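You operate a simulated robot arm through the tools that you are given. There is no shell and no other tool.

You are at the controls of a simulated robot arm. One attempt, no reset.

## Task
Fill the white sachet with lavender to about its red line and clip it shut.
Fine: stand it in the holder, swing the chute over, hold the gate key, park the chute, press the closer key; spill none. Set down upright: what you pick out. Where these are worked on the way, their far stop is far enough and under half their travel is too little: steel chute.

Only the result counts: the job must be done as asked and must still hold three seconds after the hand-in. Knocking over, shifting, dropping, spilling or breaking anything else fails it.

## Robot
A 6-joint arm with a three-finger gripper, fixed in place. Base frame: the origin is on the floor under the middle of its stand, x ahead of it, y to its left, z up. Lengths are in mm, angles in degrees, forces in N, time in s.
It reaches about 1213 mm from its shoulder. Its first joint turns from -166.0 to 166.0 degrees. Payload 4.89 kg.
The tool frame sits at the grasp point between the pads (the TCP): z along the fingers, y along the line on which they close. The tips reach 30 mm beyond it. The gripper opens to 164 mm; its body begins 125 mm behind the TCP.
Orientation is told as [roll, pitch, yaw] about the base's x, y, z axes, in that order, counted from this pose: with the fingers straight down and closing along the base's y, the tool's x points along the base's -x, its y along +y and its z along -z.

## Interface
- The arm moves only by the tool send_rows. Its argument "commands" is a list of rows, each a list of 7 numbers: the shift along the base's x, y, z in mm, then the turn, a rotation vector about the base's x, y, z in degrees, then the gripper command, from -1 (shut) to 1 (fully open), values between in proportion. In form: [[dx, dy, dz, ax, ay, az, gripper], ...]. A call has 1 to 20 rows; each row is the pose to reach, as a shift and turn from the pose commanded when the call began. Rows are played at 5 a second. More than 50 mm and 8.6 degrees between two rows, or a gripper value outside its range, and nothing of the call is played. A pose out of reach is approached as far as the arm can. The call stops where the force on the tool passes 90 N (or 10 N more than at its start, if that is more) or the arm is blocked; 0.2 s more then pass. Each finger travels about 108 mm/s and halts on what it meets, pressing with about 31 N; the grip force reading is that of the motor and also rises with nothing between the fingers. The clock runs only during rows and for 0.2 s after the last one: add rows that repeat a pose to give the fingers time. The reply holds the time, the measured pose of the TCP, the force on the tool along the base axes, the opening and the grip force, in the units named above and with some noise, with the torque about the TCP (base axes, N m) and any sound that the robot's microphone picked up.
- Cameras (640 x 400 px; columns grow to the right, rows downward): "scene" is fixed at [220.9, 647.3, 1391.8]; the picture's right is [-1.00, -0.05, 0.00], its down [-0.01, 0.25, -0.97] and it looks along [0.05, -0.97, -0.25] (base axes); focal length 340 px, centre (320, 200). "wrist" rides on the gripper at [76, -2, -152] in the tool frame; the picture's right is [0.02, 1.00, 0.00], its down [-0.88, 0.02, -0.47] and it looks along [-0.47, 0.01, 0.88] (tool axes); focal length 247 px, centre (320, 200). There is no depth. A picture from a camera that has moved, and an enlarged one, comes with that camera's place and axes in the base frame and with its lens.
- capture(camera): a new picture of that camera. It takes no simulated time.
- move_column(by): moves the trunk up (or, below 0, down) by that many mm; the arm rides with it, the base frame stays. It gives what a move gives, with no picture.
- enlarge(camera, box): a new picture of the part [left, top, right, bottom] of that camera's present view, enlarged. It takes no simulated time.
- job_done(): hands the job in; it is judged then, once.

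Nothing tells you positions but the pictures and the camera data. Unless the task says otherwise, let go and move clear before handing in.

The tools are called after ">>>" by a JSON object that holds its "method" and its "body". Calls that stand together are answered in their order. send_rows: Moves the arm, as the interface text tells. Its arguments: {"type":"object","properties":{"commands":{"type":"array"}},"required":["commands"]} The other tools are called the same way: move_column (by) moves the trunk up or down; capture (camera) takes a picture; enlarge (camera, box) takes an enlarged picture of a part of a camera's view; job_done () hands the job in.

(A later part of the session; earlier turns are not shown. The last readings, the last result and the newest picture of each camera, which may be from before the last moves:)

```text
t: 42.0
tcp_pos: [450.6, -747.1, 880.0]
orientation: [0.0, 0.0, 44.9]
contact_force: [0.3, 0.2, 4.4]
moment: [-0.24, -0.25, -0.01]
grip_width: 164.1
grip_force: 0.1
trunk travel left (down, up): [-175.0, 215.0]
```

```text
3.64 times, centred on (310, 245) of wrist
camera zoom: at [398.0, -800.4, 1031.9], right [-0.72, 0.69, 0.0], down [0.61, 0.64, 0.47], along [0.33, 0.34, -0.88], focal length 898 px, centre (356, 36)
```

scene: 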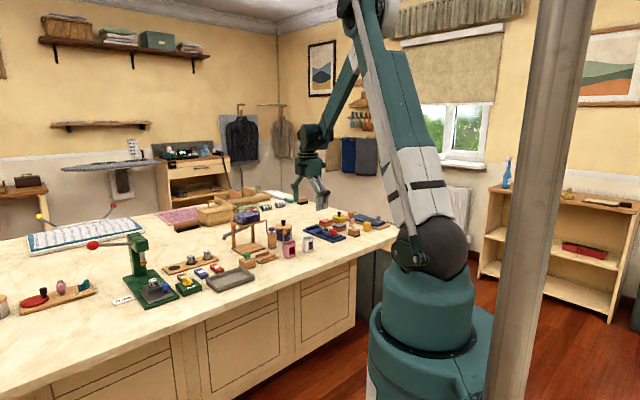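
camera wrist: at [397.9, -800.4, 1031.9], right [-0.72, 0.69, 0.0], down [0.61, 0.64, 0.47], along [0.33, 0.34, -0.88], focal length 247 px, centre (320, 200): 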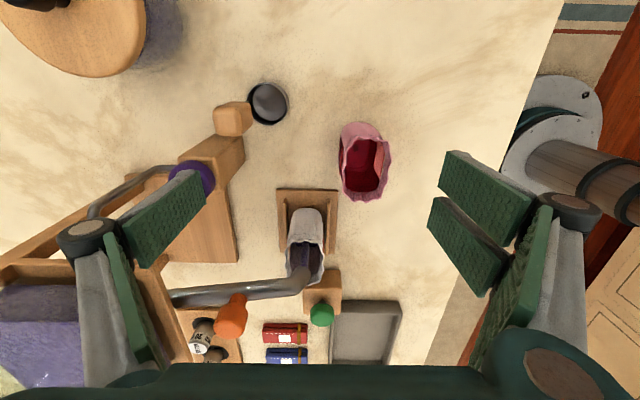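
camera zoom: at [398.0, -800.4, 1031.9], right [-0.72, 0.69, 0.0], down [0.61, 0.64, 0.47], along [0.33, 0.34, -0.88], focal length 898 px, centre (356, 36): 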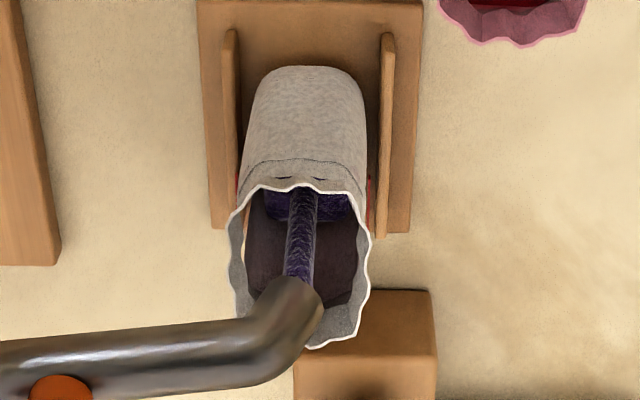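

>>> {"method": "send_rows", "body": {"commands": [[0, 0, 0, 0, 0, 0, 1], [0, 0, 0, 0, 0, 0, 1], [0, 0, 0, 0, 0, 0, 1], [0, 0, 0, 0, 0, 0, 1], [0, 0, 0, 0, 0, 0, 1], [0, 0, 0, 0, 0, 0, 1], [0, 0, 0, 0, 0, 0, 1], [0, 0, 0, 0, 0, 0, 1]]}}

>>> {"method": "enlarge", "body": {"camera": "scene", "box": [267, 244, 273, 250]}}

>>> {"method": "enlarge", "body": {"camera": "wrist", "box": [270, 190, 350, 300]}}

```text
t: 43.8
tcp_pos: [450.9, -747.6, 878.9]
orientation: [-0.1, 0.0, 45.0]
contact_force: [0.5, 0.8, 3.7]
moment: [-0.2, -0.24, 0.0]
grip_width: 164.0
grip_force: 0.1
trunk travel left (down, up): [-175.0, 215.0]
```

```text
16.00 times, centred on (270, 247) of scene
camera zoom: at [220.9, 647.3, 1391.8], right [-1.0, -0.05, 0.0], down [-0.01, 0.25, -0.97], along [0.05, -0.97, -0.25], focal length 5444 px, centre (1120, -552)
```

zoom: 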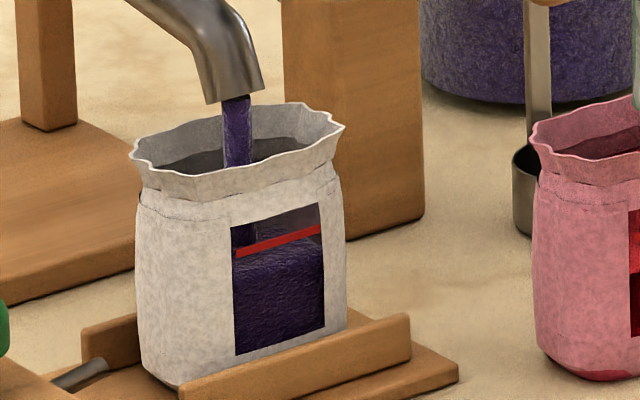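

```text
3.64 times, centred on (310, 245) of wrist
camera zoom: at [398.0, -800.4, 1031.9], right [-0.72, 0.69, 0.0], down [0.61, 0.64, 0.47], along [0.33, 0.34, -0.88], focal length 898 px, centre (356, 36)
```

zoom: 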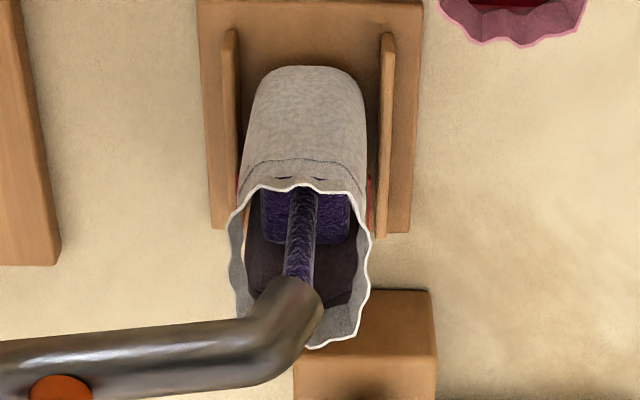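

>>> {"method": "send_rows", "body": {"commands": [[0, 0, 0, 0, 0, 0, 1], [0, 0, 0, 0, 0, 0, 1], [0, 0, 0, 0, 0, 0, 1], [0, 0, 0, 0, 0, 0, 1]]}}

>>> {"method": "enlarge", "body": {"camera": "scene", "box": [267, 244, 273, 250]}}

>>> {"method": "enlarge", "body": {"camera": "wrist", "box": [270, 190, 350, 300]}}

```text
t: 44.8
tcp_pos: [450.7, -746.1, 878.4]
orientation: [0.0, 0.0, 45.0]
contact_force: [-0.3, -0.6, 2.8]
moment: [-0.24, -0.25, -0.03]
grip_width: 164.0
grip_force: 0.0
trunk travel left (down, up): [-175.0, 215.0]
```

```text
16.00 times, centred on (270, 247) of scene
camera zoom: at [220.9, 647.3, 1391.8], right [-1.0, -0.05, 0.0], down [-0.01, 0.25, -0.97], along [0.05, -0.97, -0.25], focal length 5444 px, centre (1120, -552)
```

zoom: 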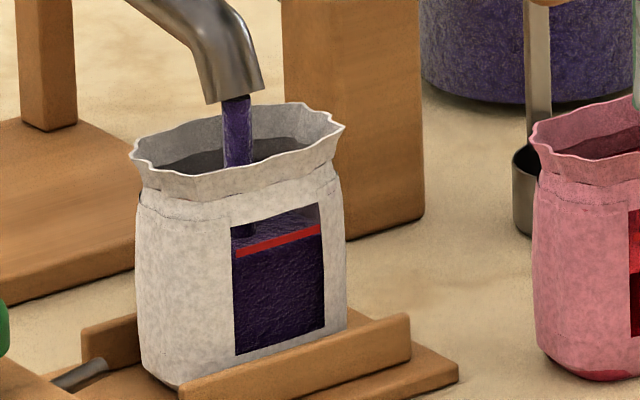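

```text
3.64 times, centred on (310, 245) of wrist
camera zoom: at [398.0, -800.4, 1031.9], right [-0.72, 0.69, 0.0], down [0.61, 0.64, 0.47], along [0.33, 0.34, -0.88], focal length 898 px, centre (356, 36)
```

zoom: 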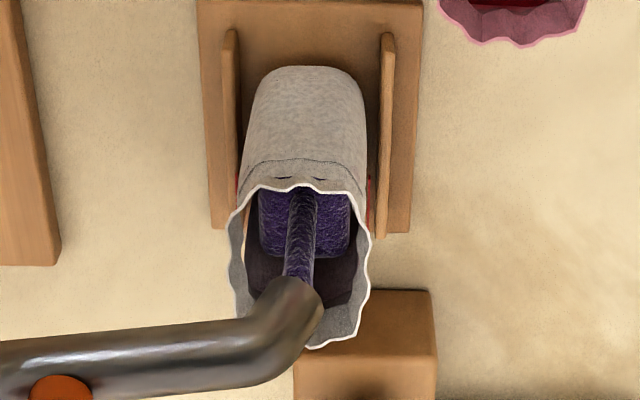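

The level seems to be approaching the line; to judge it accurately I'll release the key now and inspect the window from the front with the wrist camera.

>>> {"method": "send_rows", "body": {"commands": [[0, 0, 6, 0, 0, 0, 1], [0, 0, 15, 0, 0, 0, 1], [0, 0, 30, 0, 0, 0, 1]]}}

>>> {"method": "enlarge", "body": {"camera": "scene", "box": [267, 242, 273, 248]}}

>>> {"method": "enlarge", "body": {"camera": "wrist", "box": [260, 170, 340, 280]}}

```text
t: 45.6
tcp_pos: [451.5, -747.7, 909.0]
orientation: [0.0, 0.0, 45.0]
contact_force: [1.0, -0.2, 0.7]
moment: [0.11, 0.06, -0.02]
grip_width: 164.1
grip_force: 0.0
trunk travel left (down, up): [-175.0, 215.0]
```

```text
16.00 times, centred on (270, 245) of scene
camera zoom: at [220.9, 647.3, 1391.8], right [-1.0, -0.05, 0.0], down [-0.01, 0.25, -0.97], along [0.05, -0.97, -0.25], focal length 5444 px, centre (1120, -520)
```

zoom: 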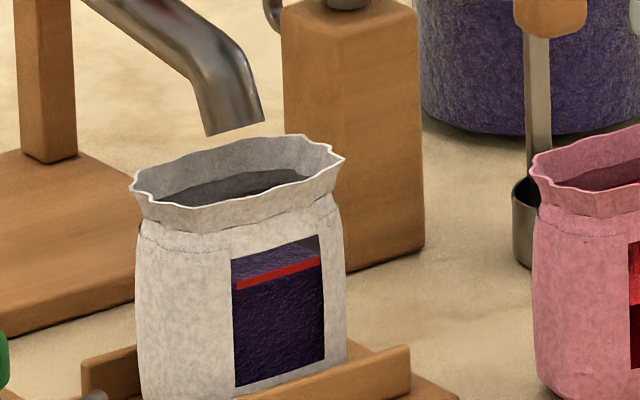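

```text
3.64 times, centred on (300, 225) of wrist
camera zoom: at [398.4, -800.2, 1061.9], right [-0.72, 0.69, 0.0], down [0.61, 0.64, 0.47], along [0.33, 0.34, -0.88], focal length 898 px, centre (393, 109)
```

zoom: 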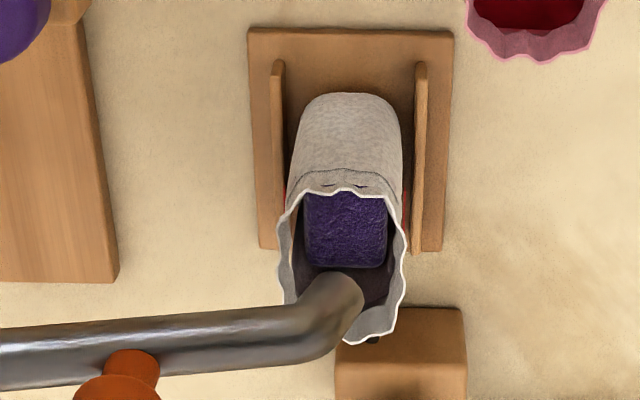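

Flow stopped with nothing spilled. The level looks close to the red line; I'll view the window from the front to be sure.

>>> {"method": "send_rows", "body": {"commands": [[0, 0, 30, 0, 0, 0, 1], [0, 0, 65, 0, 0, 0, 1], [0, 0, 100, 0, 0, 0, 1], [0, 0, 130, 0, 0, 0, 1], [-2, 13, 130, 0, 0, -8.2, 1], [-4, 27, 130, 0, 0, -16.4, 1], [-6, 41, 130, 0, 0, -24.6, 1], [-8, 55, 130, 0, 0, -32.8, 1], [-10, 69, 130, 0, 0, -41, 1], [-12, 83, 130, 0, 0, -49.2, 1], [-14, 97, 130, 0, 0, -57.4, 1], [-16, 111, 130, 0, 0, -65.6, 1], [-18, 125, 130, 0, 0, -73.8, 1], [-21, 139, 130, 0, 0, -82, 1], [-23.8, 152.4, 130, 0, 0, -90, 1], [-23.8, 152.4, 130, 0, 0, -90, 1]]}}

>>> {"method": "capture", "body": {"camera": "wrist"}}

```text
t: 49.0
tcp_pos: [425.9, -592.4, 1039.0]
orientation: [0.1, 0.0, -45.1]
contact_force: [-0.2, 0.1, 0.2]
moment: [0.01, -0.07, -0.03]
grip_width: 163.9
grip_force: 0.0
trunk travel left (down, up): [-175.0, 215.0]
```

```text
taken
camera wrist: at [370.8, -538.9, 1191.5], right [0.69, 0.72, 0.0], down [0.64, -0.61, 0.47], along [0.34, -0.33, -0.88], focal length 247 px, centre (320, 200)
```

wrist: 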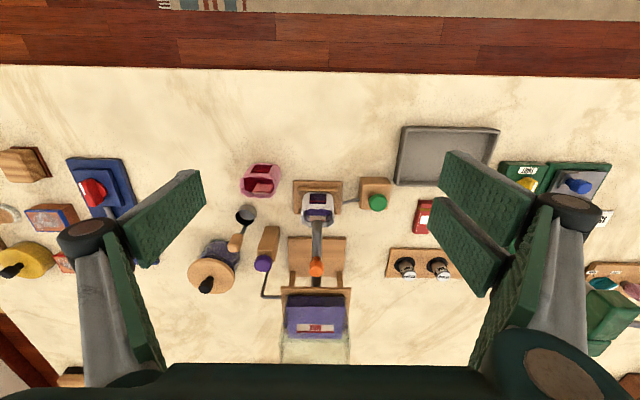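

>>> {"method": "enlarge", "body": {"camera": "wrist", "box": [299, 190, 339, 230]}}

>>> {"method": "send_rows", "body": {"commands": [[0, 0, -20, -5.3, -5.3, 0, 1], [0, 0, -50, -10.6, -10.6, 0, 1], [0, 0, -80, -15.9, -15.9, 0, 1], [0, 0, -110, -21.2, -21.2, 0, 1], [0, 0, -140, -21.2, -21.2, 0, 1], [0, 0, -140, -21.2, -21.2, 0, 1]]}}

>>> {"method": "capture", "body": {"camera": "wrist"}}

```text
10.00 times, centred on (319, 210) of wrist
camera zoom: at [370.8, -538.9, 1191.5], right [0.69, 0.72, 0.0], down [0.64, -0.61, 0.47], along [0.34, -0.33, -0.88], focal length 2470 px, centre (330, 100)
```

zoom: 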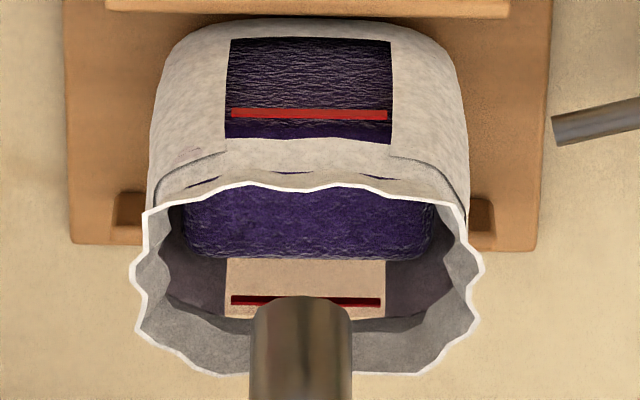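

```text
t: 50.4
tcp_pos: [426.7, -594.0, 898.3]
orientation: [0.0, -30.0, -45.0]
contact_force: [0.4, -1.3, 0.4]
moment: [-0.02, 0.04, 0.02]
grip_width: 163.9
grip_force: 0.1
trunk travel left (down, up): [-175.0, 215.0]
```

```text
taken
camera wrist: at [325.0, -492.9, 992.3], right [0.69, 0.72, -0.01], down [0.39, -0.36, 0.85], along [0.61, -0.59, -0.53], focal length 247 px, centre (320, 200)
```

wrist: 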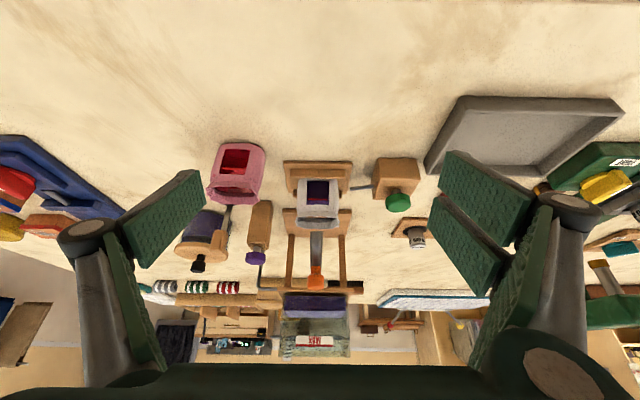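

>>> {"method": "enlarge", "body": {"camera": "wrist", "box": [299, 175, 339, 215]}}

>>> {"method": "enlarge", "body": {"camera": "wrist", "box": [308, 180, 328, 200]}}

```text
10.00 times, centred on (319, 195) of wrist
camera zoom: at [325.0, -492.9, 992.3], right [0.69, 0.72, -0.01], down [0.39, -0.36, 0.85], along [0.61, -0.59, -0.53], focal length 2470 px, centre (330, 250)
```

zoom: 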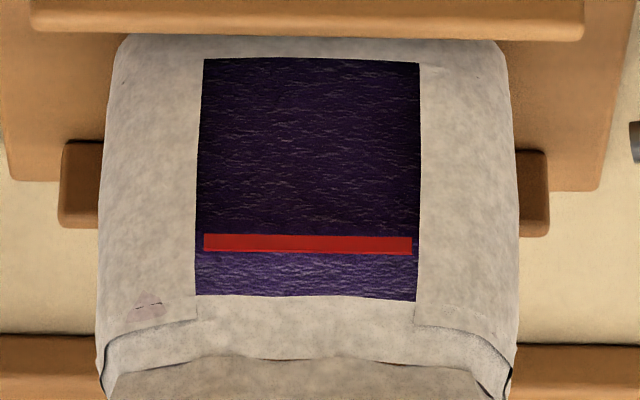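

```text
16.00 times, centred on (318, 190) of wrist
camera zoom: at [325.0, -492.9, 992.3], right [0.69, 0.72, -0.01], down [0.39, -0.36, 0.85], along [0.61, -0.59, -0.53], focal length 3952 px, centre (352, 360)
```

zoom: 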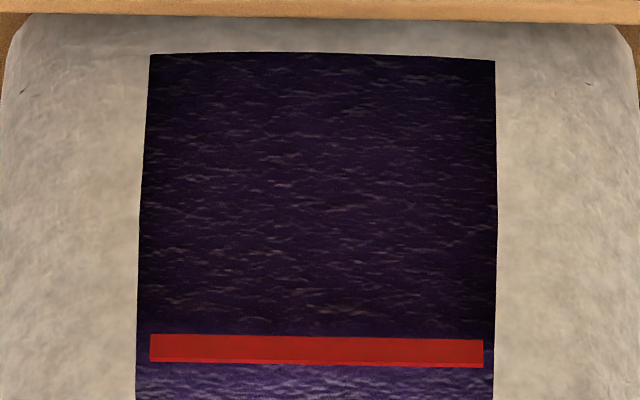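

From this angle the lavender's front edge appears within a few mm of the red line. I'll take a flatter look to measure it without parallax.

>>> {"method": "send_rows", "body": {"commands": [[5, -5, -17, -4.7, -4.7, 0, 1], [10, -10, -35, -9.4, -9.4, 0, 1], [15, -15, -52, -14.1, -14.1, 0, 1], [15, -15, -52, -14.1, -14.1, 0, 1]]}}

>>> {"method": "capture", "body": {"camera": "wrist"}}

```text
t: 51.4
tcp_pos: [460.0, -641.3, 898.8]
orientation: [0.0, -49.7, -45.0]
contact_force: [0.8, -1.2, -0.4]
moment: [0.0, -0.01, 0.01]
grip_width: 163.9
grip_force: 0.0
out of reach, approached as far as the arm can: row 2, 3, 4
trunk travel left (down, up): [-175.0, 215.0]
```

```text
taken
camera wrist: at [342.0, -523.8, 939.4], right [0.7, 0.72, -0.02], down [0.16, -0.13, 0.98], along [0.7, -0.68, -0.21], focal length 247 px, centre (320, 200)
```

wrist: 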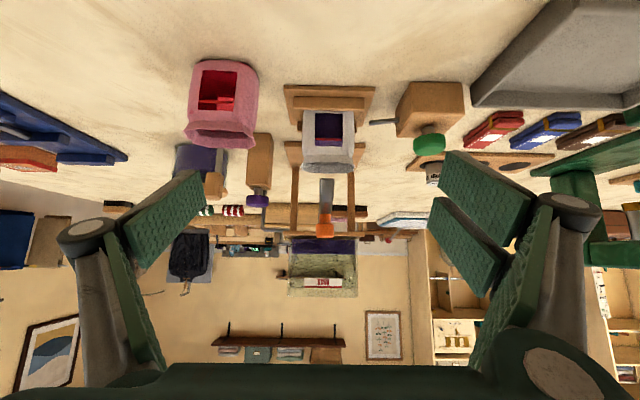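

>>> {"method": "enlarge", "body": {"camera": "wrist", "box": [317, 112, 341, 142]}}

>>> {"method": "capture", "body": {"camera": "scene"}}

```text
13.33 times, centred on (329, 127) of wrist
camera zoom: at [342.0, -523.8, 939.4], right [0.7, 0.72, -0.02], down [0.16, -0.13, 0.98], along [0.7, -0.68, -0.21], focal length 3293 px, centre (200, 1173)
```

zoom: 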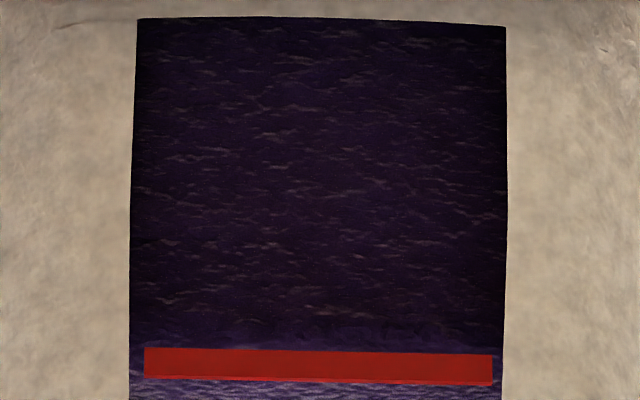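

```text
taken
```

scene: 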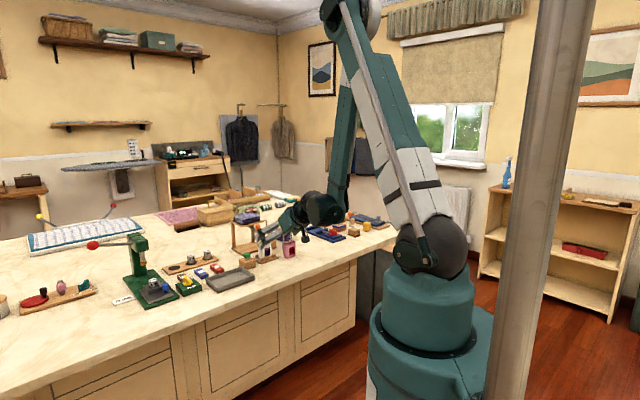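

From several angles the level is about 4 mm below the red line, so a short top-up of ~0.6 s is in order. First I untilt and rise from this limited pose.

>>> {"method": "send_rows", "body": {"commands": [[0, 0, 15, 5, 5, 0, 1], [0, 0, 30, 10, 10, 0, 1], [0, 0, 50, 15, 15, 0, 1], [0, 0, 75, 20, 20, 0, 1], [0, 0, 100, 25, 25, 0, 1], [0, 0, 125, 30, 30, 0, 1], [0, 0, 150, 35.2, 35.2, 0, 1], [0, 0, 150, 35.2, 35.2, 0, 1]]}}

>>> {"method": "capture", "body": {"camera": "wrist"}}

```text
t: 53.2
tcp_pos: [462.0, -639.9, 1050.3]
orientation: [0.0, -0.1, -45.0]
contact_force: [-0.2, -0.7, -0.9]
moment: [0.09, 0.03, -0.04]
grip_width: 163.9
grip_force: 0.1
trunk travel left (down, up): [-175.0, 215.0]
```

```text
taken
camera wrist: at [405.9, -586.0, 1203.6], right [0.69, 0.72, 0.0], down [0.64, -0.61, 0.47], along [0.34, -0.33, -0.88], focal length 247 px, centre (320, 200)
```

wrist: 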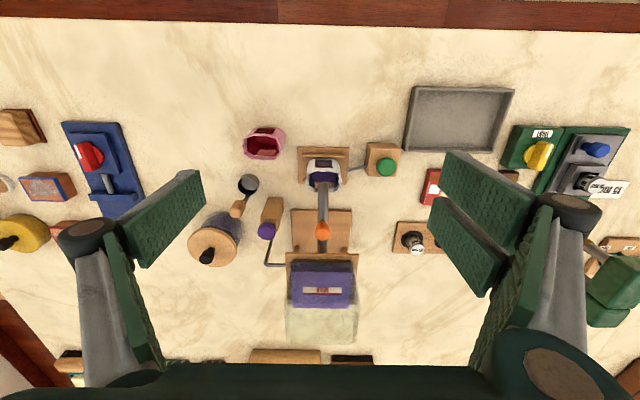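

>>> {"method": "send_rows", "body": {"commands": [[-1, -9, 0, 0, 0, 8.2, 1], [-2, -19, 0, 0, 0, 16.4, 1], [-3, -29, 0, 0, 0, 24.6, 1], [-4, -39, 0, 0, 0, 32.8, 1], [-5, -49, 0, 0, 0, 41, 1], [-6, -59, 0, 0, 0, 49.2, 1], [-7, -69, 0, 0, 0, 57.4, 1], [-8, -79, 0, 0, 0, 65.6, 1], [-9, -89, 0, 0, 0, 73.8, 1], [-10, -98, 0, 0, 0, 82, 1], [-10.5, -106, 0, 0, 0, 90, 1], [-10.5, -106, 0, 0, 0, 90, 1]]}}

>>> {"method": "send_rows", "body": {"commands": [[0, 0, 0, 0, 0, 0, 1]]}}

>>> {"method": "capture", "body": {"camera": "wrist"}}

```text
t: 55.8
tcp_pos: [450.3, -744.4, 1050.6]
orientation: [-0.1, -0.1, 45.1]
contact_force: [-1.0, 0.4, 0.3]
moment: [0.03, 0.0, -0.01]
grip_width: 164.2
grip_force: 0.0
trunk travel left (down, up): [-175.0, 215.0]
```

```text
t: 56.2
tcp_pos: [452.7, -745.5, 1051.0]
orientation: [0.0, -0.1, 45.0]
contact_force: [-0.2, -0.4, -1.2]
moment: [0.01, 0.0, 0.0]
grip_width: 163.7
grip_force: 0.1
trunk travel left (down, up): [-175.0, 215.0]
```

```text
taken
camera wrist: at [397.9, -799.5, 1203.5], right [-0.72, 0.69, 0.0], down [0.61, 0.64, 0.48], along [0.33, 0.34, -0.88], focal length 247 px, centre (320, 200)
```

wrist: 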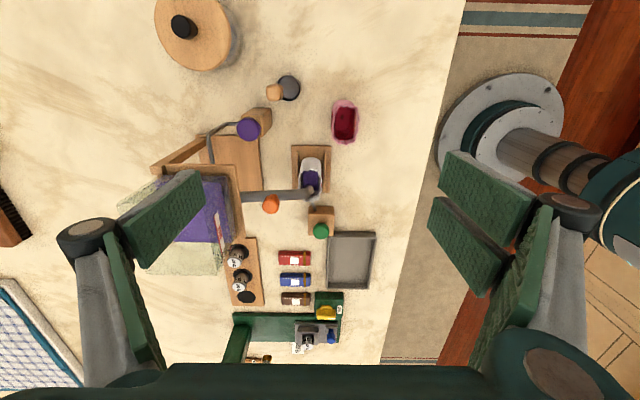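

>>> {"method": "send_rows", "body": {"commands": [[-0.5, -0.8, -35, 0, 0, 0, 1], [-0.5, -0.8, -70, 0, 0, 0, 1], [-0.5, -0.8, -105, 0, 0, 0, 1], [-0.5, -0.8, -140, 0, 0, 0, 1], [-0.5, -0.8, -158, 0, 0, 0, 1], [-0.5, -0.8, -158, 0, 0, 0, 1]]}}

>>> {"method": "enlarge", "body": {"camera": "scene", "box": [255, 215, 295, 255]}}

>>> {"method": "capture", "body": {"camera": "wrist"}}

```text
t: 57.6
tcp_pos: [452.5, -745.7, 892.3]
orientation: [0.0, 0.0, 45.0]
contact_force: [0.1, -0.1, 0.5]
moment: [0.02, 0.02, 0.0]
grip_width: 164.3
grip_force: 0.0
trunk travel left (down, up): [-175.0, 215.0]
```

```text
10.00 times, centred on (275, 235) of scene
camera zoom: at [220.9, 647.3, 1391.8], right [-1.0, -0.05, 0.0], down [-0.01, 0.25, -0.97], along [0.05, -0.97, -0.25], focal length 3402 px, centre (770, -150)
```

zoom: 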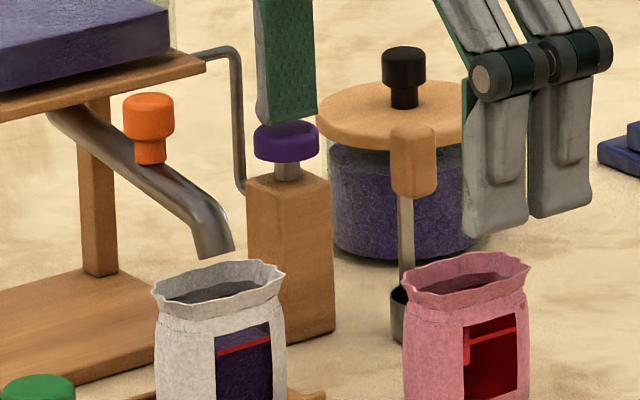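

```text
taken
camera wrist: at [398.8, -800.2, 1044.9], right [-0.72, 0.69, 0.0], down [0.61, 0.64, 0.48], along [0.33, 0.34, -0.88], focal length 247 px, centre (320, 200)
```

wrist: 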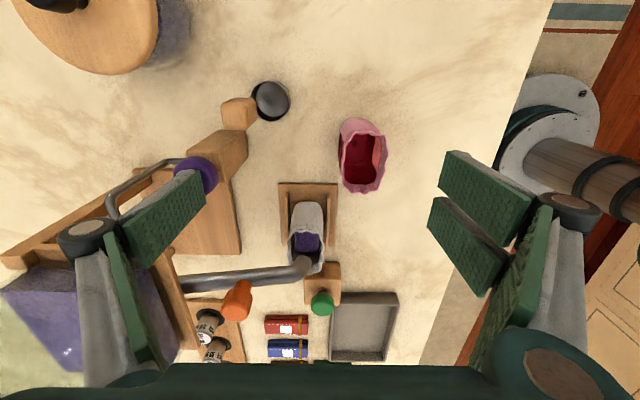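

>>> {"method": "send_rows", "body": {"commands": [[0, 0, -4, 0, 0, 0, 1], [0, 0, -7, 0, 0, 0, 1]]}}

```text
t: 58.2
tcp_pos: [451.3, -747.0, 885.5]
orientation: [0.0, 0.0, 45.0]
contact_force: [-0.5, 0.3, 0.5]
moment: [-0.05, -0.04, 0.01]
grip_width: 163.9
grip_force: 0.1
trunk travel left (down, up): [-175.0, 215.0]
```

Now a timed press: down past the click, hold about 0.6 s, and straight up again.

>>> {"method": "send_rows", "body": {"commands": [[0, 0, -4, 0, 0, 0, 1], [0, 0, -8.3, 0, 0, 0, 1], [0, 0, -8.3, 0, 0, 0, 1], [0, 0, -8.3, 0, 0, 0, 1], [0, 0, -8.3, 0, 0, 0, 1], [0, 0, 5, 0, 0, 0, 1], [0, 0, 20, 0, 0, 0, 1], [0, 0, 40, 0, 0, 0, 1]]}}

>>> {"method": "enlarge", "body": {"camera": "scene", "box": [267, 242, 273, 248]}}

>>> {"method": "enlarge", "body": {"camera": "wrist", "box": [260, 170, 340, 280]}}

```text
t: 60.0
tcp_pos: [449.5, -745.1, 926.3]
orientation: [0.0, -0.2, 45.0]
contact_force: [-0.2, 0.1, -0.2]
moment: [0.04, 0.04, -0.04]
grip_width: 163.9
grip_force: 0.1
trunk travel left (down, up): [-175.0, 215.0]
heard: click
```

```text
16.00 times, centred on (270, 245) of scene
camera zoom: at [220.9, 647.3, 1391.8], right [-1.0, -0.05, 0.0], down [-0.01, 0.25, -0.97], along [0.05, -0.97, -0.25], focal length 5444 px, centre (1120, -520)
```

zoom: 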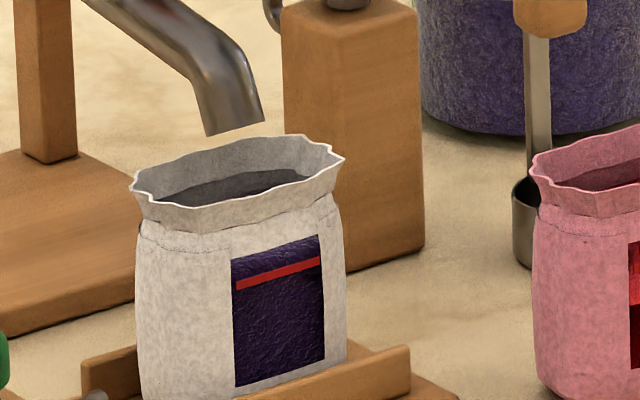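

```text
3.64 times, centred on (300, 225) of wrist
camera zoom: at [395.9, -800.1, 1078.3], right [-0.72, 0.69, 0.0], down [0.61, 0.64, 0.48], along [0.33, 0.34, -0.88], focal length 898 px, centre (393, 109)
```

zoom: 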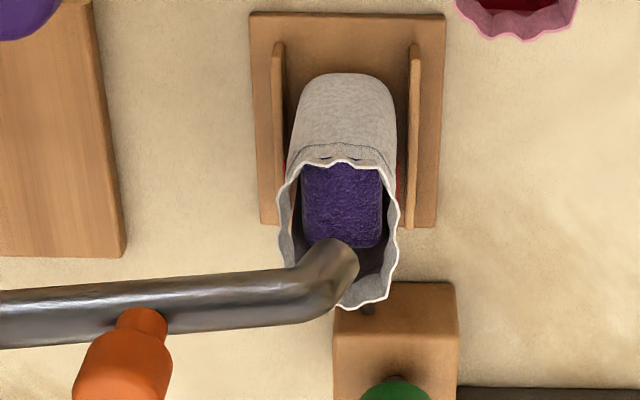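

The level is now right about at the red line (≈829 vs ≈830). Next I park the chute: go to its other side with the same finger and push it back along its arc.

>>> {"method": "send_rows", "body": {"commands": [[0, 0, 35, 0, 0, 0, 1], [0, 0, 70, 0, 0, 0, 1], [-1, 28, 70, 0, 0, 0, 1], [-2, 56, 70, 0, 0, 0, 1], [-3.4, 83.4, 70, 0, 0, 0, 1], [-3.4, 83.4, 70, 0, 0, 0, 1]]}}

>>> {"method": "capture", "body": {"camera": "wrist"}}

>>> {"method": "enlarge", "body": {"camera": "scene", "box": [230, 180, 310, 260]}}

```text
t: 61.4
tcp_pos: [447.1, -661.9, 995.5]
orientation: [-0.1, 0.0, 45.1]
contact_force: [0.3, 0.5, 0.7]
moment: [-0.03, -0.03, 0.0]
grip_width: 163.8
grip_force: 0.1
trunk travel left (down, up): [-175.0, 215.0]
```

```text
taken
camera wrist: at [393.9, -715.4, 1148.5], right [-0.72, 0.69, 0.0], down [0.61, 0.64, 0.48], along [0.33, 0.34, -0.88], focal length 247 px, centre (320, 200)
```

wrist: 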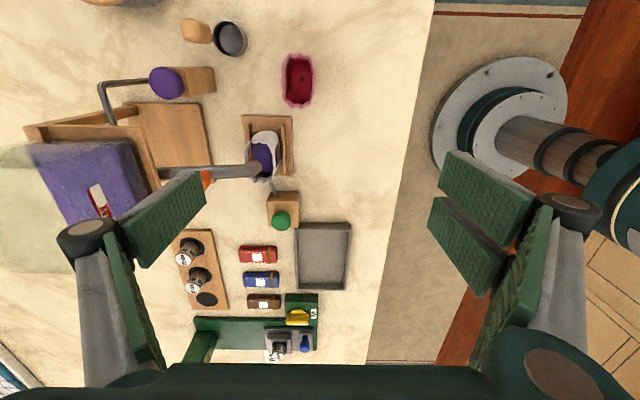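

```text
5.00 times, centred on (270, 220) of scene
camera zoom: at [220.9, 647.3, 1391.8], right [-1.0, -0.05, 0.0], down [-0.01, 0.25, -0.97], along [0.05, -0.97, -0.25], focal length 1701 px, centre (570, 100)
```

zoom: 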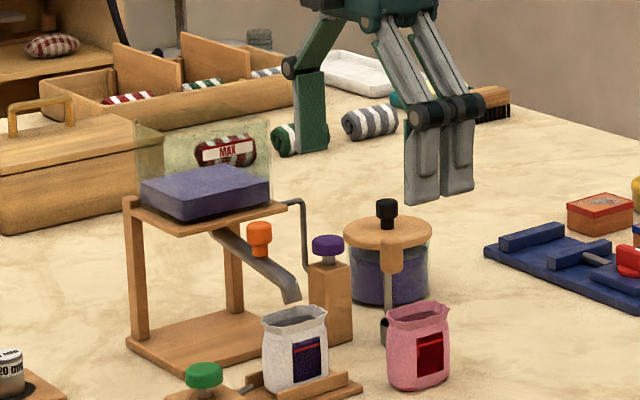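

>>> {"method": "send_rows", "body": {"commands": [[0, 0, -30, 0, 0, 0, 1], [0, 0, -60, 0, 0, 0, 1], [0, 0, -90, 0, 0, 0, 1], [0, 0, -115, 0, 0, 0, 1], [0, 0, -115, 0, 0, 0, 1]]}}

>>> {"method": "capture", "body": {"camera": "wrist"}}

>>> {"method": "enlarge", "body": {"camera": "scene", "box": [235, 205, 295, 260]}}

```text
t: 62.6
tcp_pos: [446.3, -663.9, 879.9]
orientation: [0.0, -0.1, 45.0]
contact_force: [0.5, -0.5, -0.2]
moment: [0.02, -0.01, -0.01]
grip_width: 163.9
grip_force: 0.1
trunk travel left (down, up): [-175.0, 215.0]
```

```text
taken
camera wrist: at [393.4, -717.5, 1032.2], right [-0.72, 0.69, 0.0], down [0.61, 0.64, 0.48], along [0.33, 0.34, -0.88], focal length 247 px, centre (320, 200)
```

wrist: 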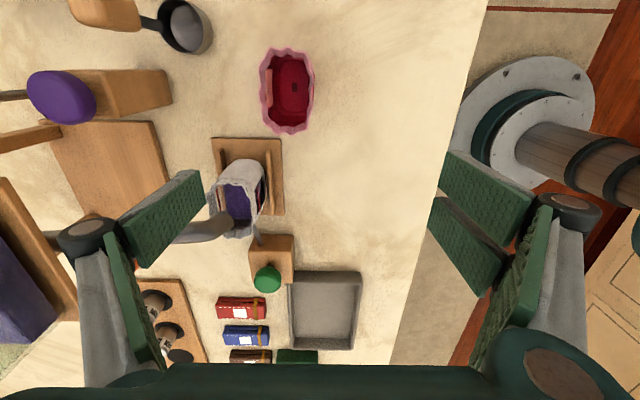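

```text
7.27 times, centred on (265, 232) of scene
camera zoom: at [220.9, 647.3, 1391.8], right [-1.0, -0.05, 0.0], down [-0.01, 0.25, -0.97], along [0.05, -0.97, -0.25], focal length 2474 px, centre (720, -36)
```

zoom: 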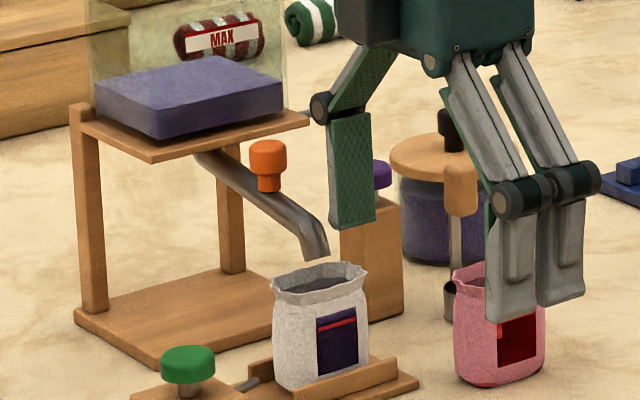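

>>> {"method": "send_rows", "body": {"commands": [[4.5, 4.5, 0, 0, 0, 0, 1], [8.5, 8.5, 0, 0, 0, 0, 1], [14.2, 15.2, 0, 0, 0, 0, 1], [20.3, 21.6, 0, 0, 0, 0, 1], [27, 27.8, 0, 0, 0, 0, 1], [34.1, 33.4, 0, 0, 0, 0, 1]]}}

>>> {"method": "capture", "body": {"camera": "wrist"}}

>>> {"method": "enlarge", "body": {"camera": "scene", "box": [235, 205, 295, 260]}}

```text
t: 64.0
tcp_pos: [481.8, -629.6, 880.3]
orientation: [0.0, -0.1, 45.0]
contact_force: [-0.4, -0.1, -1.1]
moment: [-0.03, -0.01, -0.03]
grip_width: 164.1
grip_force: 0.1
trunk travel left (down, up): [-175.0, 215.0]
```

```text
taken
camera wrist: at [427.6, -684.0, 1032.8], right [-0.72, 0.69, 0.0], down [0.61, 0.64, 0.48], along [0.33, 0.34, -0.88], focal length 247 px, centre (320, 200)
```

wrist: 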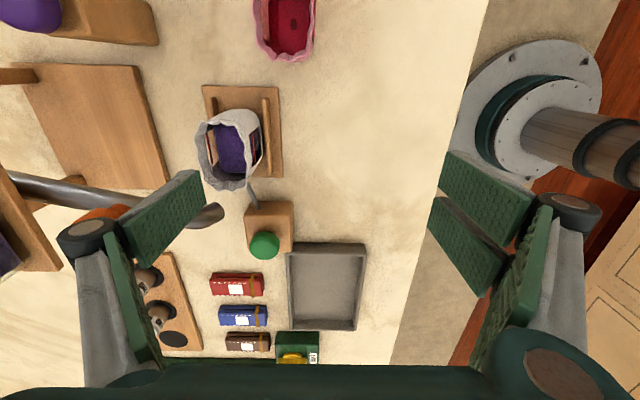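

```text
7.27 times, centred on (265, 232) of scene
camera zoom: at [220.9, 647.3, 1391.8], right [-1.0, -0.05, 0.0], down [-0.01, 0.25, -0.97], along [0.05, -0.97, -0.25], focal length 2474 px, centre (720, -36)
```

zoom: 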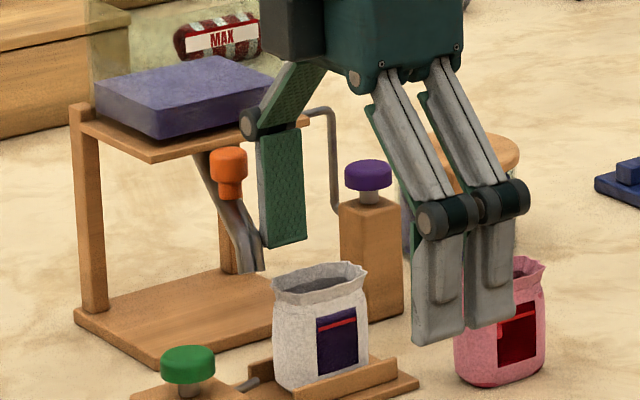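

>>> {"method": "send_rows", "body": {"commands": [[7.9, 4.5, 0, 0, 0, 0, 1], [16.1, 8.5, 0, 0, 0, 0, 1], [24.8, 11.5, 0, 0, 0, 0, 1], [33.7, 14, 0, 0, 0, 0, 1], [42.9, 16, 0, 0, 0, 0, 1], [52.2, 17.4, 0, 0, 0, 0, 1], [61.6, 17.3, 0, 0, 0, 0, 1], [71, 16.4, 0, 0, 0, 0, 1]]}}

>>> {"method": "capture", "body": {"camera": "wrist"}}

>>> {"method": "enlarge", "body": {"camera": "scene", "box": [225, 205, 285, 260]}}

```text
t: 65.8
tcp_pos: [552.1, -613.9, 881.9]
orientation: [-0.1, -0.1, 45.0]
contact_force: [-0.2, 0.3, -0.7]
moment: [0.03, -0.04, -0.01]
grip_width: 164.0
grip_force: 0.1
trunk travel left (down, up): [-175.0, 215.0]
```

```text
taken
camera wrist: at [498.8, -667.3, 1033.5], right [-0.72, 0.69, 0.0], down [0.61, 0.64, 0.48], along [0.33, 0.34, -0.88], focal length 247 px, centre (320, 200)
```

wrist: 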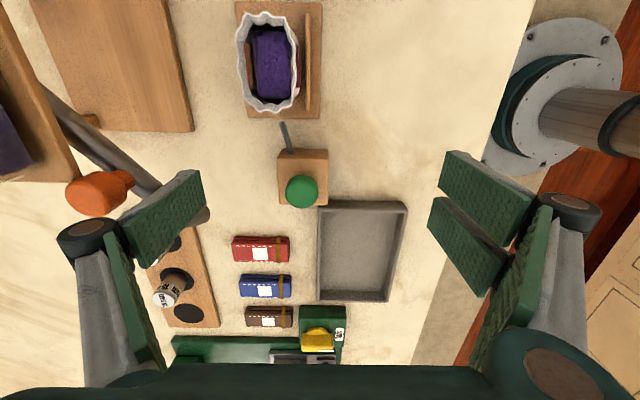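

```text
7.27 times, centred on (255, 232) of scene
camera zoom: at [220.9, 647.3, 1391.8], right [-1.0, -0.05, 0.0], down [-0.01, 0.25, -0.97], along [0.05, -0.97, -0.25], focal length 2474 px, centre (793, -36)
```

zoom: 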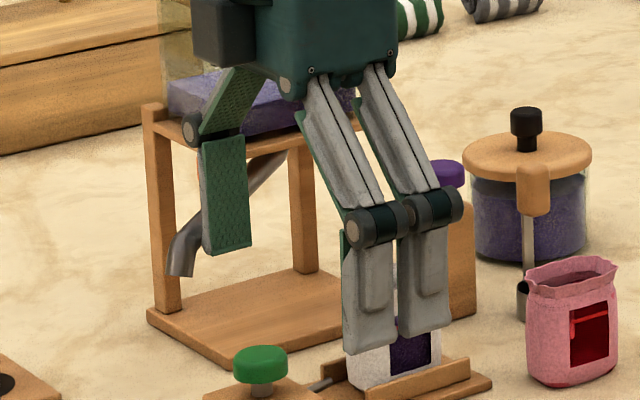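

>>> {"method": "send_rows", "body": {"commands": [[4.7, -0.8, 0, 0, 0, 0, 1], [9.4, -1.8, 0, 0, 0, 0, 1], [14, -2.9, 0, 0, 0, 0, 1], [18.6, -4.2, 0, 0, 0, 0, 1], [23.2, -5.7, 0, 0, 0, 0, 1], [27.8, -7.3, 0, 0, 0, 0, 1], [32.3, -9, 0, 0, 0, 0, 1], [36.8, -10.8, 0, 0, 0, 0, 1]]}}

>>> {"method": "capture", "body": {"camera": "wrist"}}

>>> {"method": "enlarge", "body": {"camera": "scene", "box": [225, 205, 285, 260]}}

```text
t: 67.6
tcp_pos: [588.5, -623.9, 880.8]
orientation: [0.0, -0.1, 45.1]
contact_force: [-0.4, -0.4, 0.5]
moment: [-0.02, -0.02, 0.0]
grip_width: 163.9
grip_force: 0.1
trunk travel left (down, up): [-175.0, 215.0]
```

```text
taken
camera wrist: at [535.6, -678.1, 1033.6], right [-0.72, 0.69, 0.0], down [0.61, 0.64, 0.48], along [0.33, 0.34, -0.88], focal length 247 px, centre (320, 200)
```

wrist: 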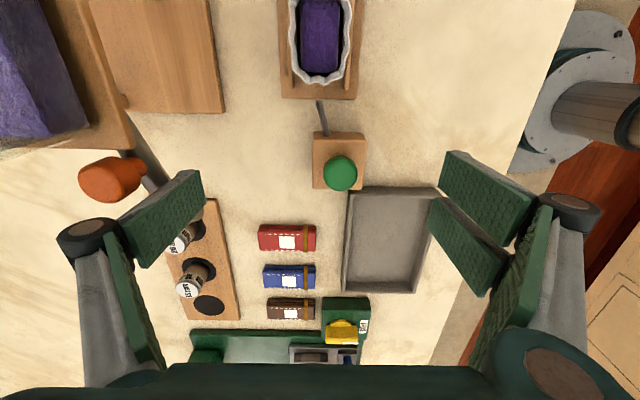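

```text
7.27 times, centred on (255, 232) of scene
camera zoom: at [220.9, 647.3, 1391.8], right [-1.0, -0.05, 0.0], down [-0.01, 0.25, -0.97], along [0.05, -0.97, -0.25], focal length 2474 px, centre (793, -36)
```

zoom: 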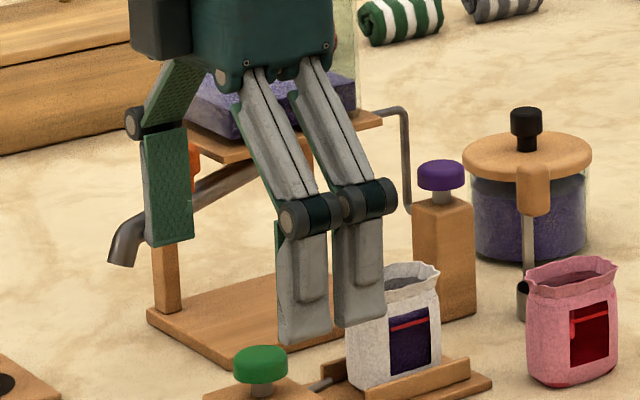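

>>> {"method": "send_rows", "body": {"commands": [[4.2, -2.4, 0, 0, 0, 0, 1], [8.5, -5, 0, 0, 0, 0, 1], [12.5, -7.8, 0, 0, 0, 0, 1], [12.5, -7.8, 0, 0, 0, 0, 1]]}}

>>> {"method": "capture", "body": {"camera": "wrist"}}

>>> {"method": "enlarge", "body": {"camera": "scene", "box": [225, 205, 285, 260]}}

```text
t: 68.6
tcp_pos: [603.0, -631.8, 880.8]
orientation: [0.0, -0.1, 45.1]
contact_force: [-0.2, -0.9, -0.6]
moment: [0.03, -0.02, -0.01]
grip_width: 164.0
grip_force: 0.0
trunk travel left (down, up): [-175.0, 215.0]
```

```text
taken
camera wrist: at [549.0, -686.0, 1033.4], right [-0.72, 0.69, 0.0], down [0.61, 0.64, 0.48], along [0.33, 0.34, -0.88], focal length 247 px, centre (320, 200)
```

wrist: 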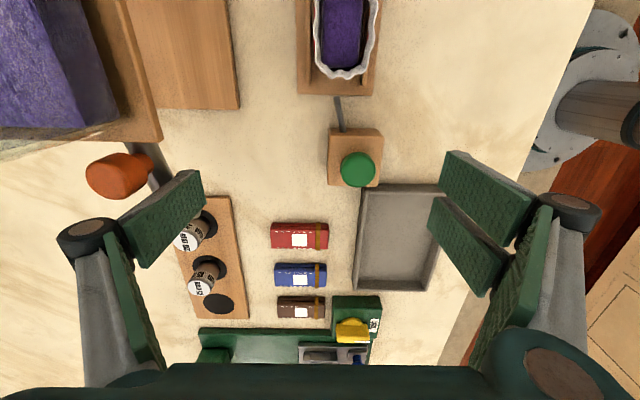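

```text
7.27 times, centred on (255, 232) of scene
camera zoom: at [220.9, 647.3, 1391.8], right [-1.0, -0.05, 0.0], down [-0.01, 0.25, -0.97], along [0.05, -0.97, -0.25], focal length 2474 px, centre (793, -36)
```

zoom: 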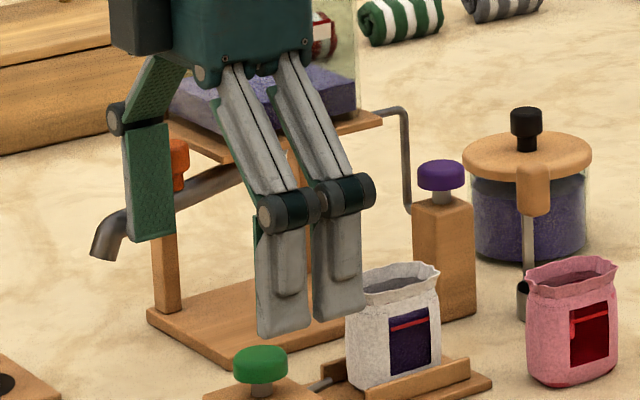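

>>> {"method": "send_rows", "body": {"commands": [[1.5, -1.5, 0, 0, 0, 0, 1], [3, -3, 0, 0, 0, 0, 1], [4, -4, 0, 0, 0, 0, 1]]}}

>>> {"method": "enlarge", "body": {"camera": "scene", "box": [225, 205, 285, 260]}}

```text
t: 69.4
tcp_pos: [604.7, -635.5, 880.8]
orientation: [0.0, -0.1, 45.1]
contact_force: [0.3, 0.7, 0.5]
moment: [0.03, 0.0, 0.01]
grip_width: 164.2
grip_force: 0.1
trunk travel left (down, up): [-175.0, 215.0]
```

```text
7.27 times, centred on (255, 232) of scene
camera zoom: at [220.9, 647.3, 1391.8], right [-1.0, -0.05, 0.0], down [-0.01, 0.25, -0.97], along [0.05, -0.97, -0.25], focal length 2474 px, centre (793, -36)
```

zoom: 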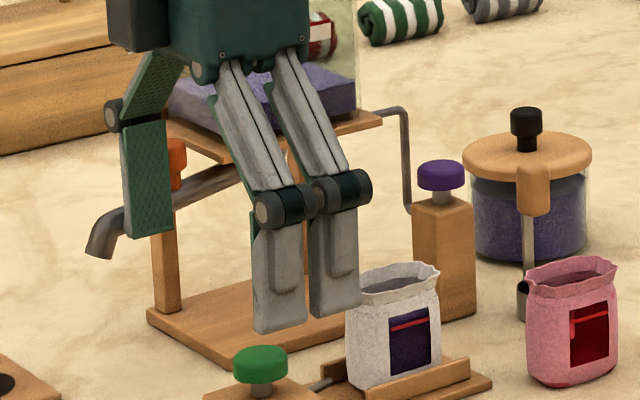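

>>> {"method": "send_rows", "body": {"commands": [[1, -1, 0, 0, 0, 0, 1], [2, -2, 0, 0, 0, 0, 1], [3, -3, 0, 0, 0, 0, 1]]}}

>>> {"method": "enlarge", "body": {"camera": "scene", "box": [225, 205, 285, 260]}}

```text
t: 70.2
tcp_pos: [606.8, -637.9, 880.6]
orientation: [0.0, -0.1, 44.9]
contact_force: [0.1, 0.2, -0.7]
moment: [-0.02, -0.02, -0.01]
grip_width: 163.8
grip_force: 0.1
trunk travel left (down, up): [-175.0, 215.0]
```

```text
7.27 times, centred on (255, 232) of scene
camera zoom: at [220.9, 647.3, 1391.8], right [-1.0, -0.05, 0.0], down [-0.01, 0.25, -0.97], along [0.05, -0.97, -0.25], focal length 2474 px, centre (793, -36)
```

zoom: 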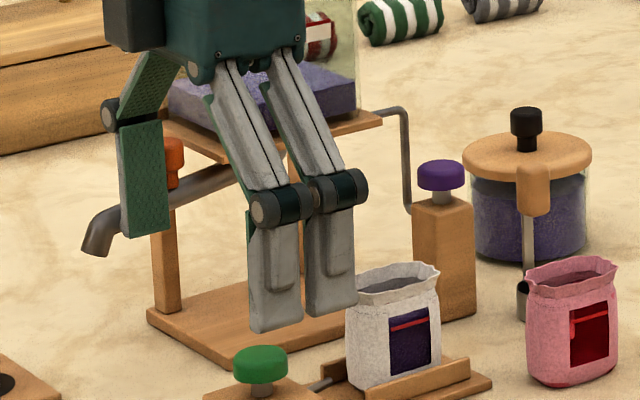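

>>> {"method": "send_rows", "body": {"commands": [[1, -1, 0, 0, 0, 0, 1], [2, -2, 0, 0, 0, 0, 1]]}}

>>> {"method": "enlarge", "body": {"camera": "scene", "box": [225, 205, 285, 260]}}

```text
t: 70.8
tcp_pos: [608.8, -640.5, 880.3]
orientation: [0.0, -0.1, 45.1]
contact_force: [-2.8, 0.2, -0.8]
moment: [0.01, -0.02, -0.16]
grip_width: 163.2
grip_force: 0.1
trunk travel left (down, up): [-175.0, 215.0]
```

```text
7.27 times, centred on (255, 232) of scene
camera zoom: at [220.9, 647.3, 1391.8], right [-1.0, -0.05, 0.0], down [-0.01, 0.25, -0.97], along [0.05, -0.97, -0.25], focal length 2474 px, centre (793, -36)
```

zoom: 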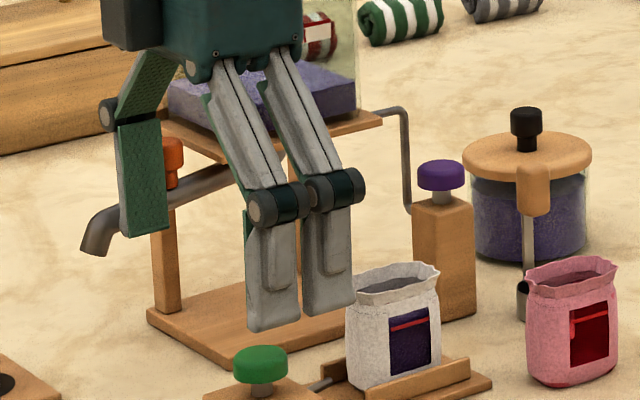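

>>> {"method": "send_rows", "body": {"commands": [[0.7, -0.7, 0, 0, 0, 0, 1], [1.2, -1.2, 0, 0, 0, 0, 1]]}}

```text
t: 71.4
tcp_pos: [611.5, -640.6, 880.8]
orientation: [-0.1, -0.1, 45.1]
contact_force: [-2.6, 2.2, -2.2]
moment: [0.13, 0.1, -0.05]
grip_width: 162.7
grip_force: 0.1
trunk travel left (down, up): [-175.0, 215.0]
```

The chute is back at its park stop. Back off and raise the hand.

>>> {"method": "send_rows", "body": {"commands": [[-3, 3, 0, 0, 0, 0, 1], [-8, 8, 0, 0, 0, 0, 1], [-13, 13, 0, 0, 0, 0, 1], [-13, 13, 35, 0, 0, 0, 1], [-13, 13, 70, 0, 0, 0, 1], [-13, 13, 105, 0, 0, 0, 1], [-13, 13, 140, 0, 0, 0, 1], [-13, 13, 170, 0, 0, 0, 1], [-13, 13, 170, 0, 0, 0, 1]]}}

>>> {"method": "capture", "body": {"camera": "wrist"}}

>>> {"method": "enlarge", "body": {"camera": "scene", "box": [225, 200, 295, 265]}}

```text
t: 73.4
tcp_pos: [598.9, -628.5, 1051.8]
orientation: [-0.1, -0.1, 45.0]
contact_force: [0.1, 0.5, -0.9]
moment: [-0.01, -0.03, -0.01]
grip_width: 163.9
grip_force: 0.0
trunk travel left (down, up): [-175.0, 215.0]
```

```text
taken
camera wrist: at [544.6, -682.3, 1203.9], right [-0.72, 0.69, 0.0], down [0.61, 0.64, 0.48], along [0.33, 0.34, -0.88], focal length 247 px, centre (320, 200)
```

wrist: 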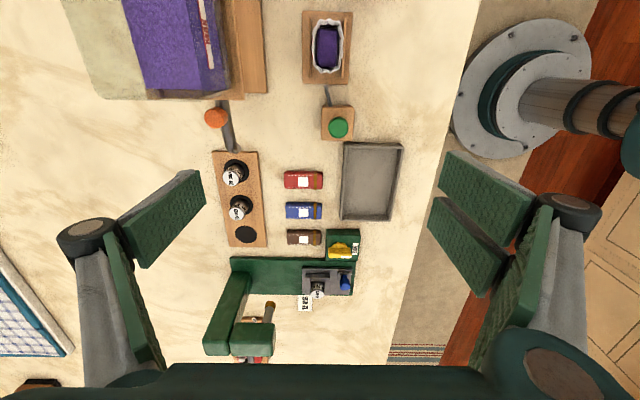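

```text
6.15 times, centred on (260, 232) of scene
camera zoom: at [220.9, 647.3, 1391.8], right [-1.0, -0.05, 0.0], down [-0.01, 0.25, -0.97], along [0.05, -0.97, -0.25], focal length 2094 px, centre (689, 0)
```

zoom: 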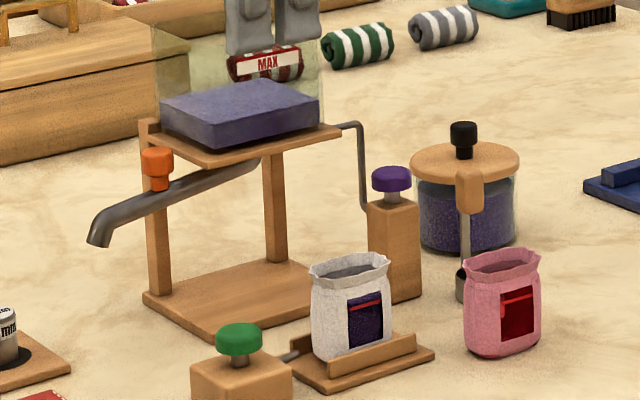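

The chute is parked and nothing is spilled. Now the closer: I position the single fingertip above the green key.

>>> {"method": "send_rows", "body": {"commands": [[-21, 20.5, 0, 0, 0, 0, 1], [-42, 41, 0, 0, 0, 0, 1], [-63, 61.5, 0, 0, 0, 0, 1], [-83, 82, 0, 0, 0, 0, 1], [-83, 82, 0, 0, 0, 0, 1]]}}

>>> {"method": "capture", "body": {"camera": "wrist"}}

>>> {"method": "enlarge", "body": {"camera": "scene", "box": [225, 180, 305, 265]}}

```text
t: 74.6
tcp_pos: [517.1, -546.3, 1052.3]
orientation: [0.0, 0.0, 45.0]
contact_force: [0.1, 0.5, 1.0]
moment: [-0.05, -0.04, -0.03]
grip_width: 164.0
grip_force: 0.0
trunk travel left (down, up): [-175.0, 215.0]
```

```text
taken
camera wrist: at [462.7, -600.5, 1204.5], right [-0.72, 0.69, 0.0], down [0.61, 0.64, 0.48], along [0.33, 0.34, -0.88], focal length 247 px, centre (320, 200)
```

wrist: 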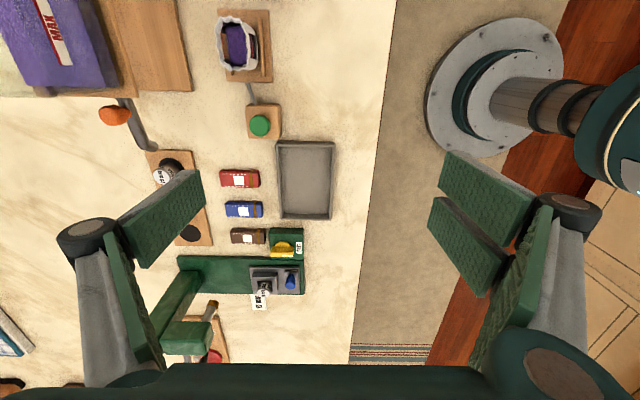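

```text
4.71 times, centred on (265, 222) of scene
camera zoom: at [220.9, 647.3, 1391.8], right [-1.0, -0.05, 0.0], down [-0.01, 0.25, -0.97], along [0.05, -0.97, -0.25], focal length 1601 px, centre (579, 94)
```

zoom: 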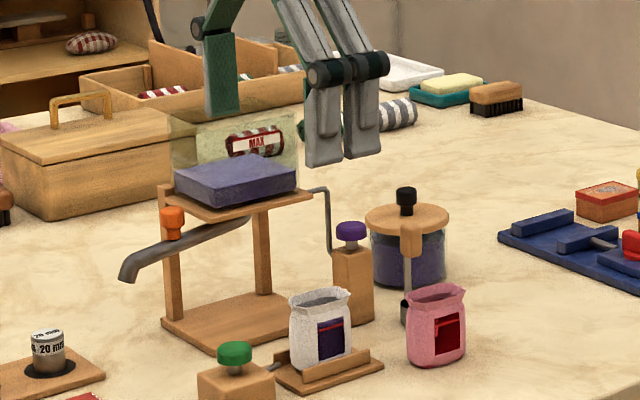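

>>> {"method": "send_rows", "body": {"commands": [[-2.5, 0.4, -35, 0, 0, 0, 1], [-2.5, 0.4, -70, 0, 0, 0, 1], [-2.5, 0.4, -105, 0, 0, 0, 1], [-2.5, 0.4, -140, 0, 0, 0, 1], [-2.5, 0.4, -165, 0, 0, 0, 1], [-2.5, 0.4, -182, 0, 0, 0, 1], [-2.5, 0.4, -182, 0, 0, 0, 1]]}}

>>> {"method": "enlarge", "body": {"camera": "scene", "box": [225, 210, 295, 275]}}

>>> {"method": "capture", "body": {"camera": "wrist"}}

```text
t: 76.2
tcp_pos: [512.6, -546.9, 869.0]
orientation: [0.0, -0.1, 45.1]
contact_force: [0.1, -0.3, 0.4]
moment: [-0.01, 0.02, -0.02]
grip_width: 164.0
grip_force: 0.1
trunk travel left (down, up): [-175.0, 215.0]
```

```text
6.15 times, centred on (260, 242) of scene
camera zoom: at [220.9, 647.3, 1391.8], right [-1.0, -0.05, 0.0], down [-0.01, 0.25, -0.97], along [0.05, -0.97, -0.25], focal length 2094 px, centre (689, -62)
```

zoom: 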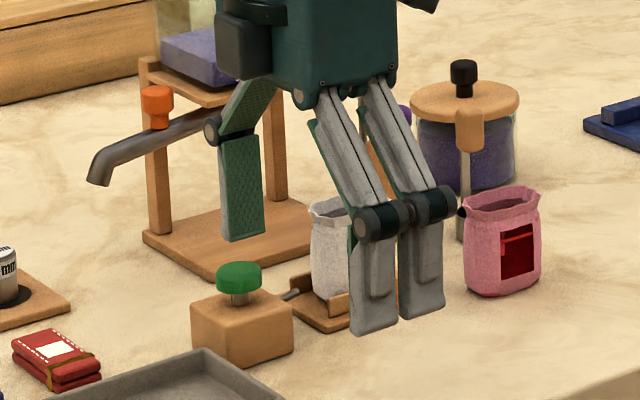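

```text
taken
camera wrist: at [459.5, -600.2, 1021.5], right [-0.72, 0.69, 0.0], down [0.61, 0.64, 0.48], along [0.33, 0.34, -0.88], focal length 247 px, centre (320, 200)
```

wrist: 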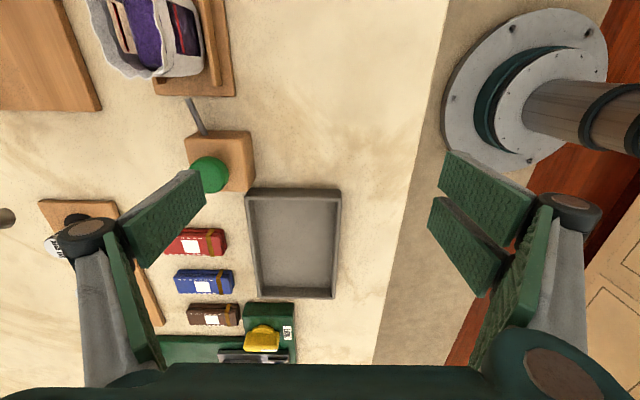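

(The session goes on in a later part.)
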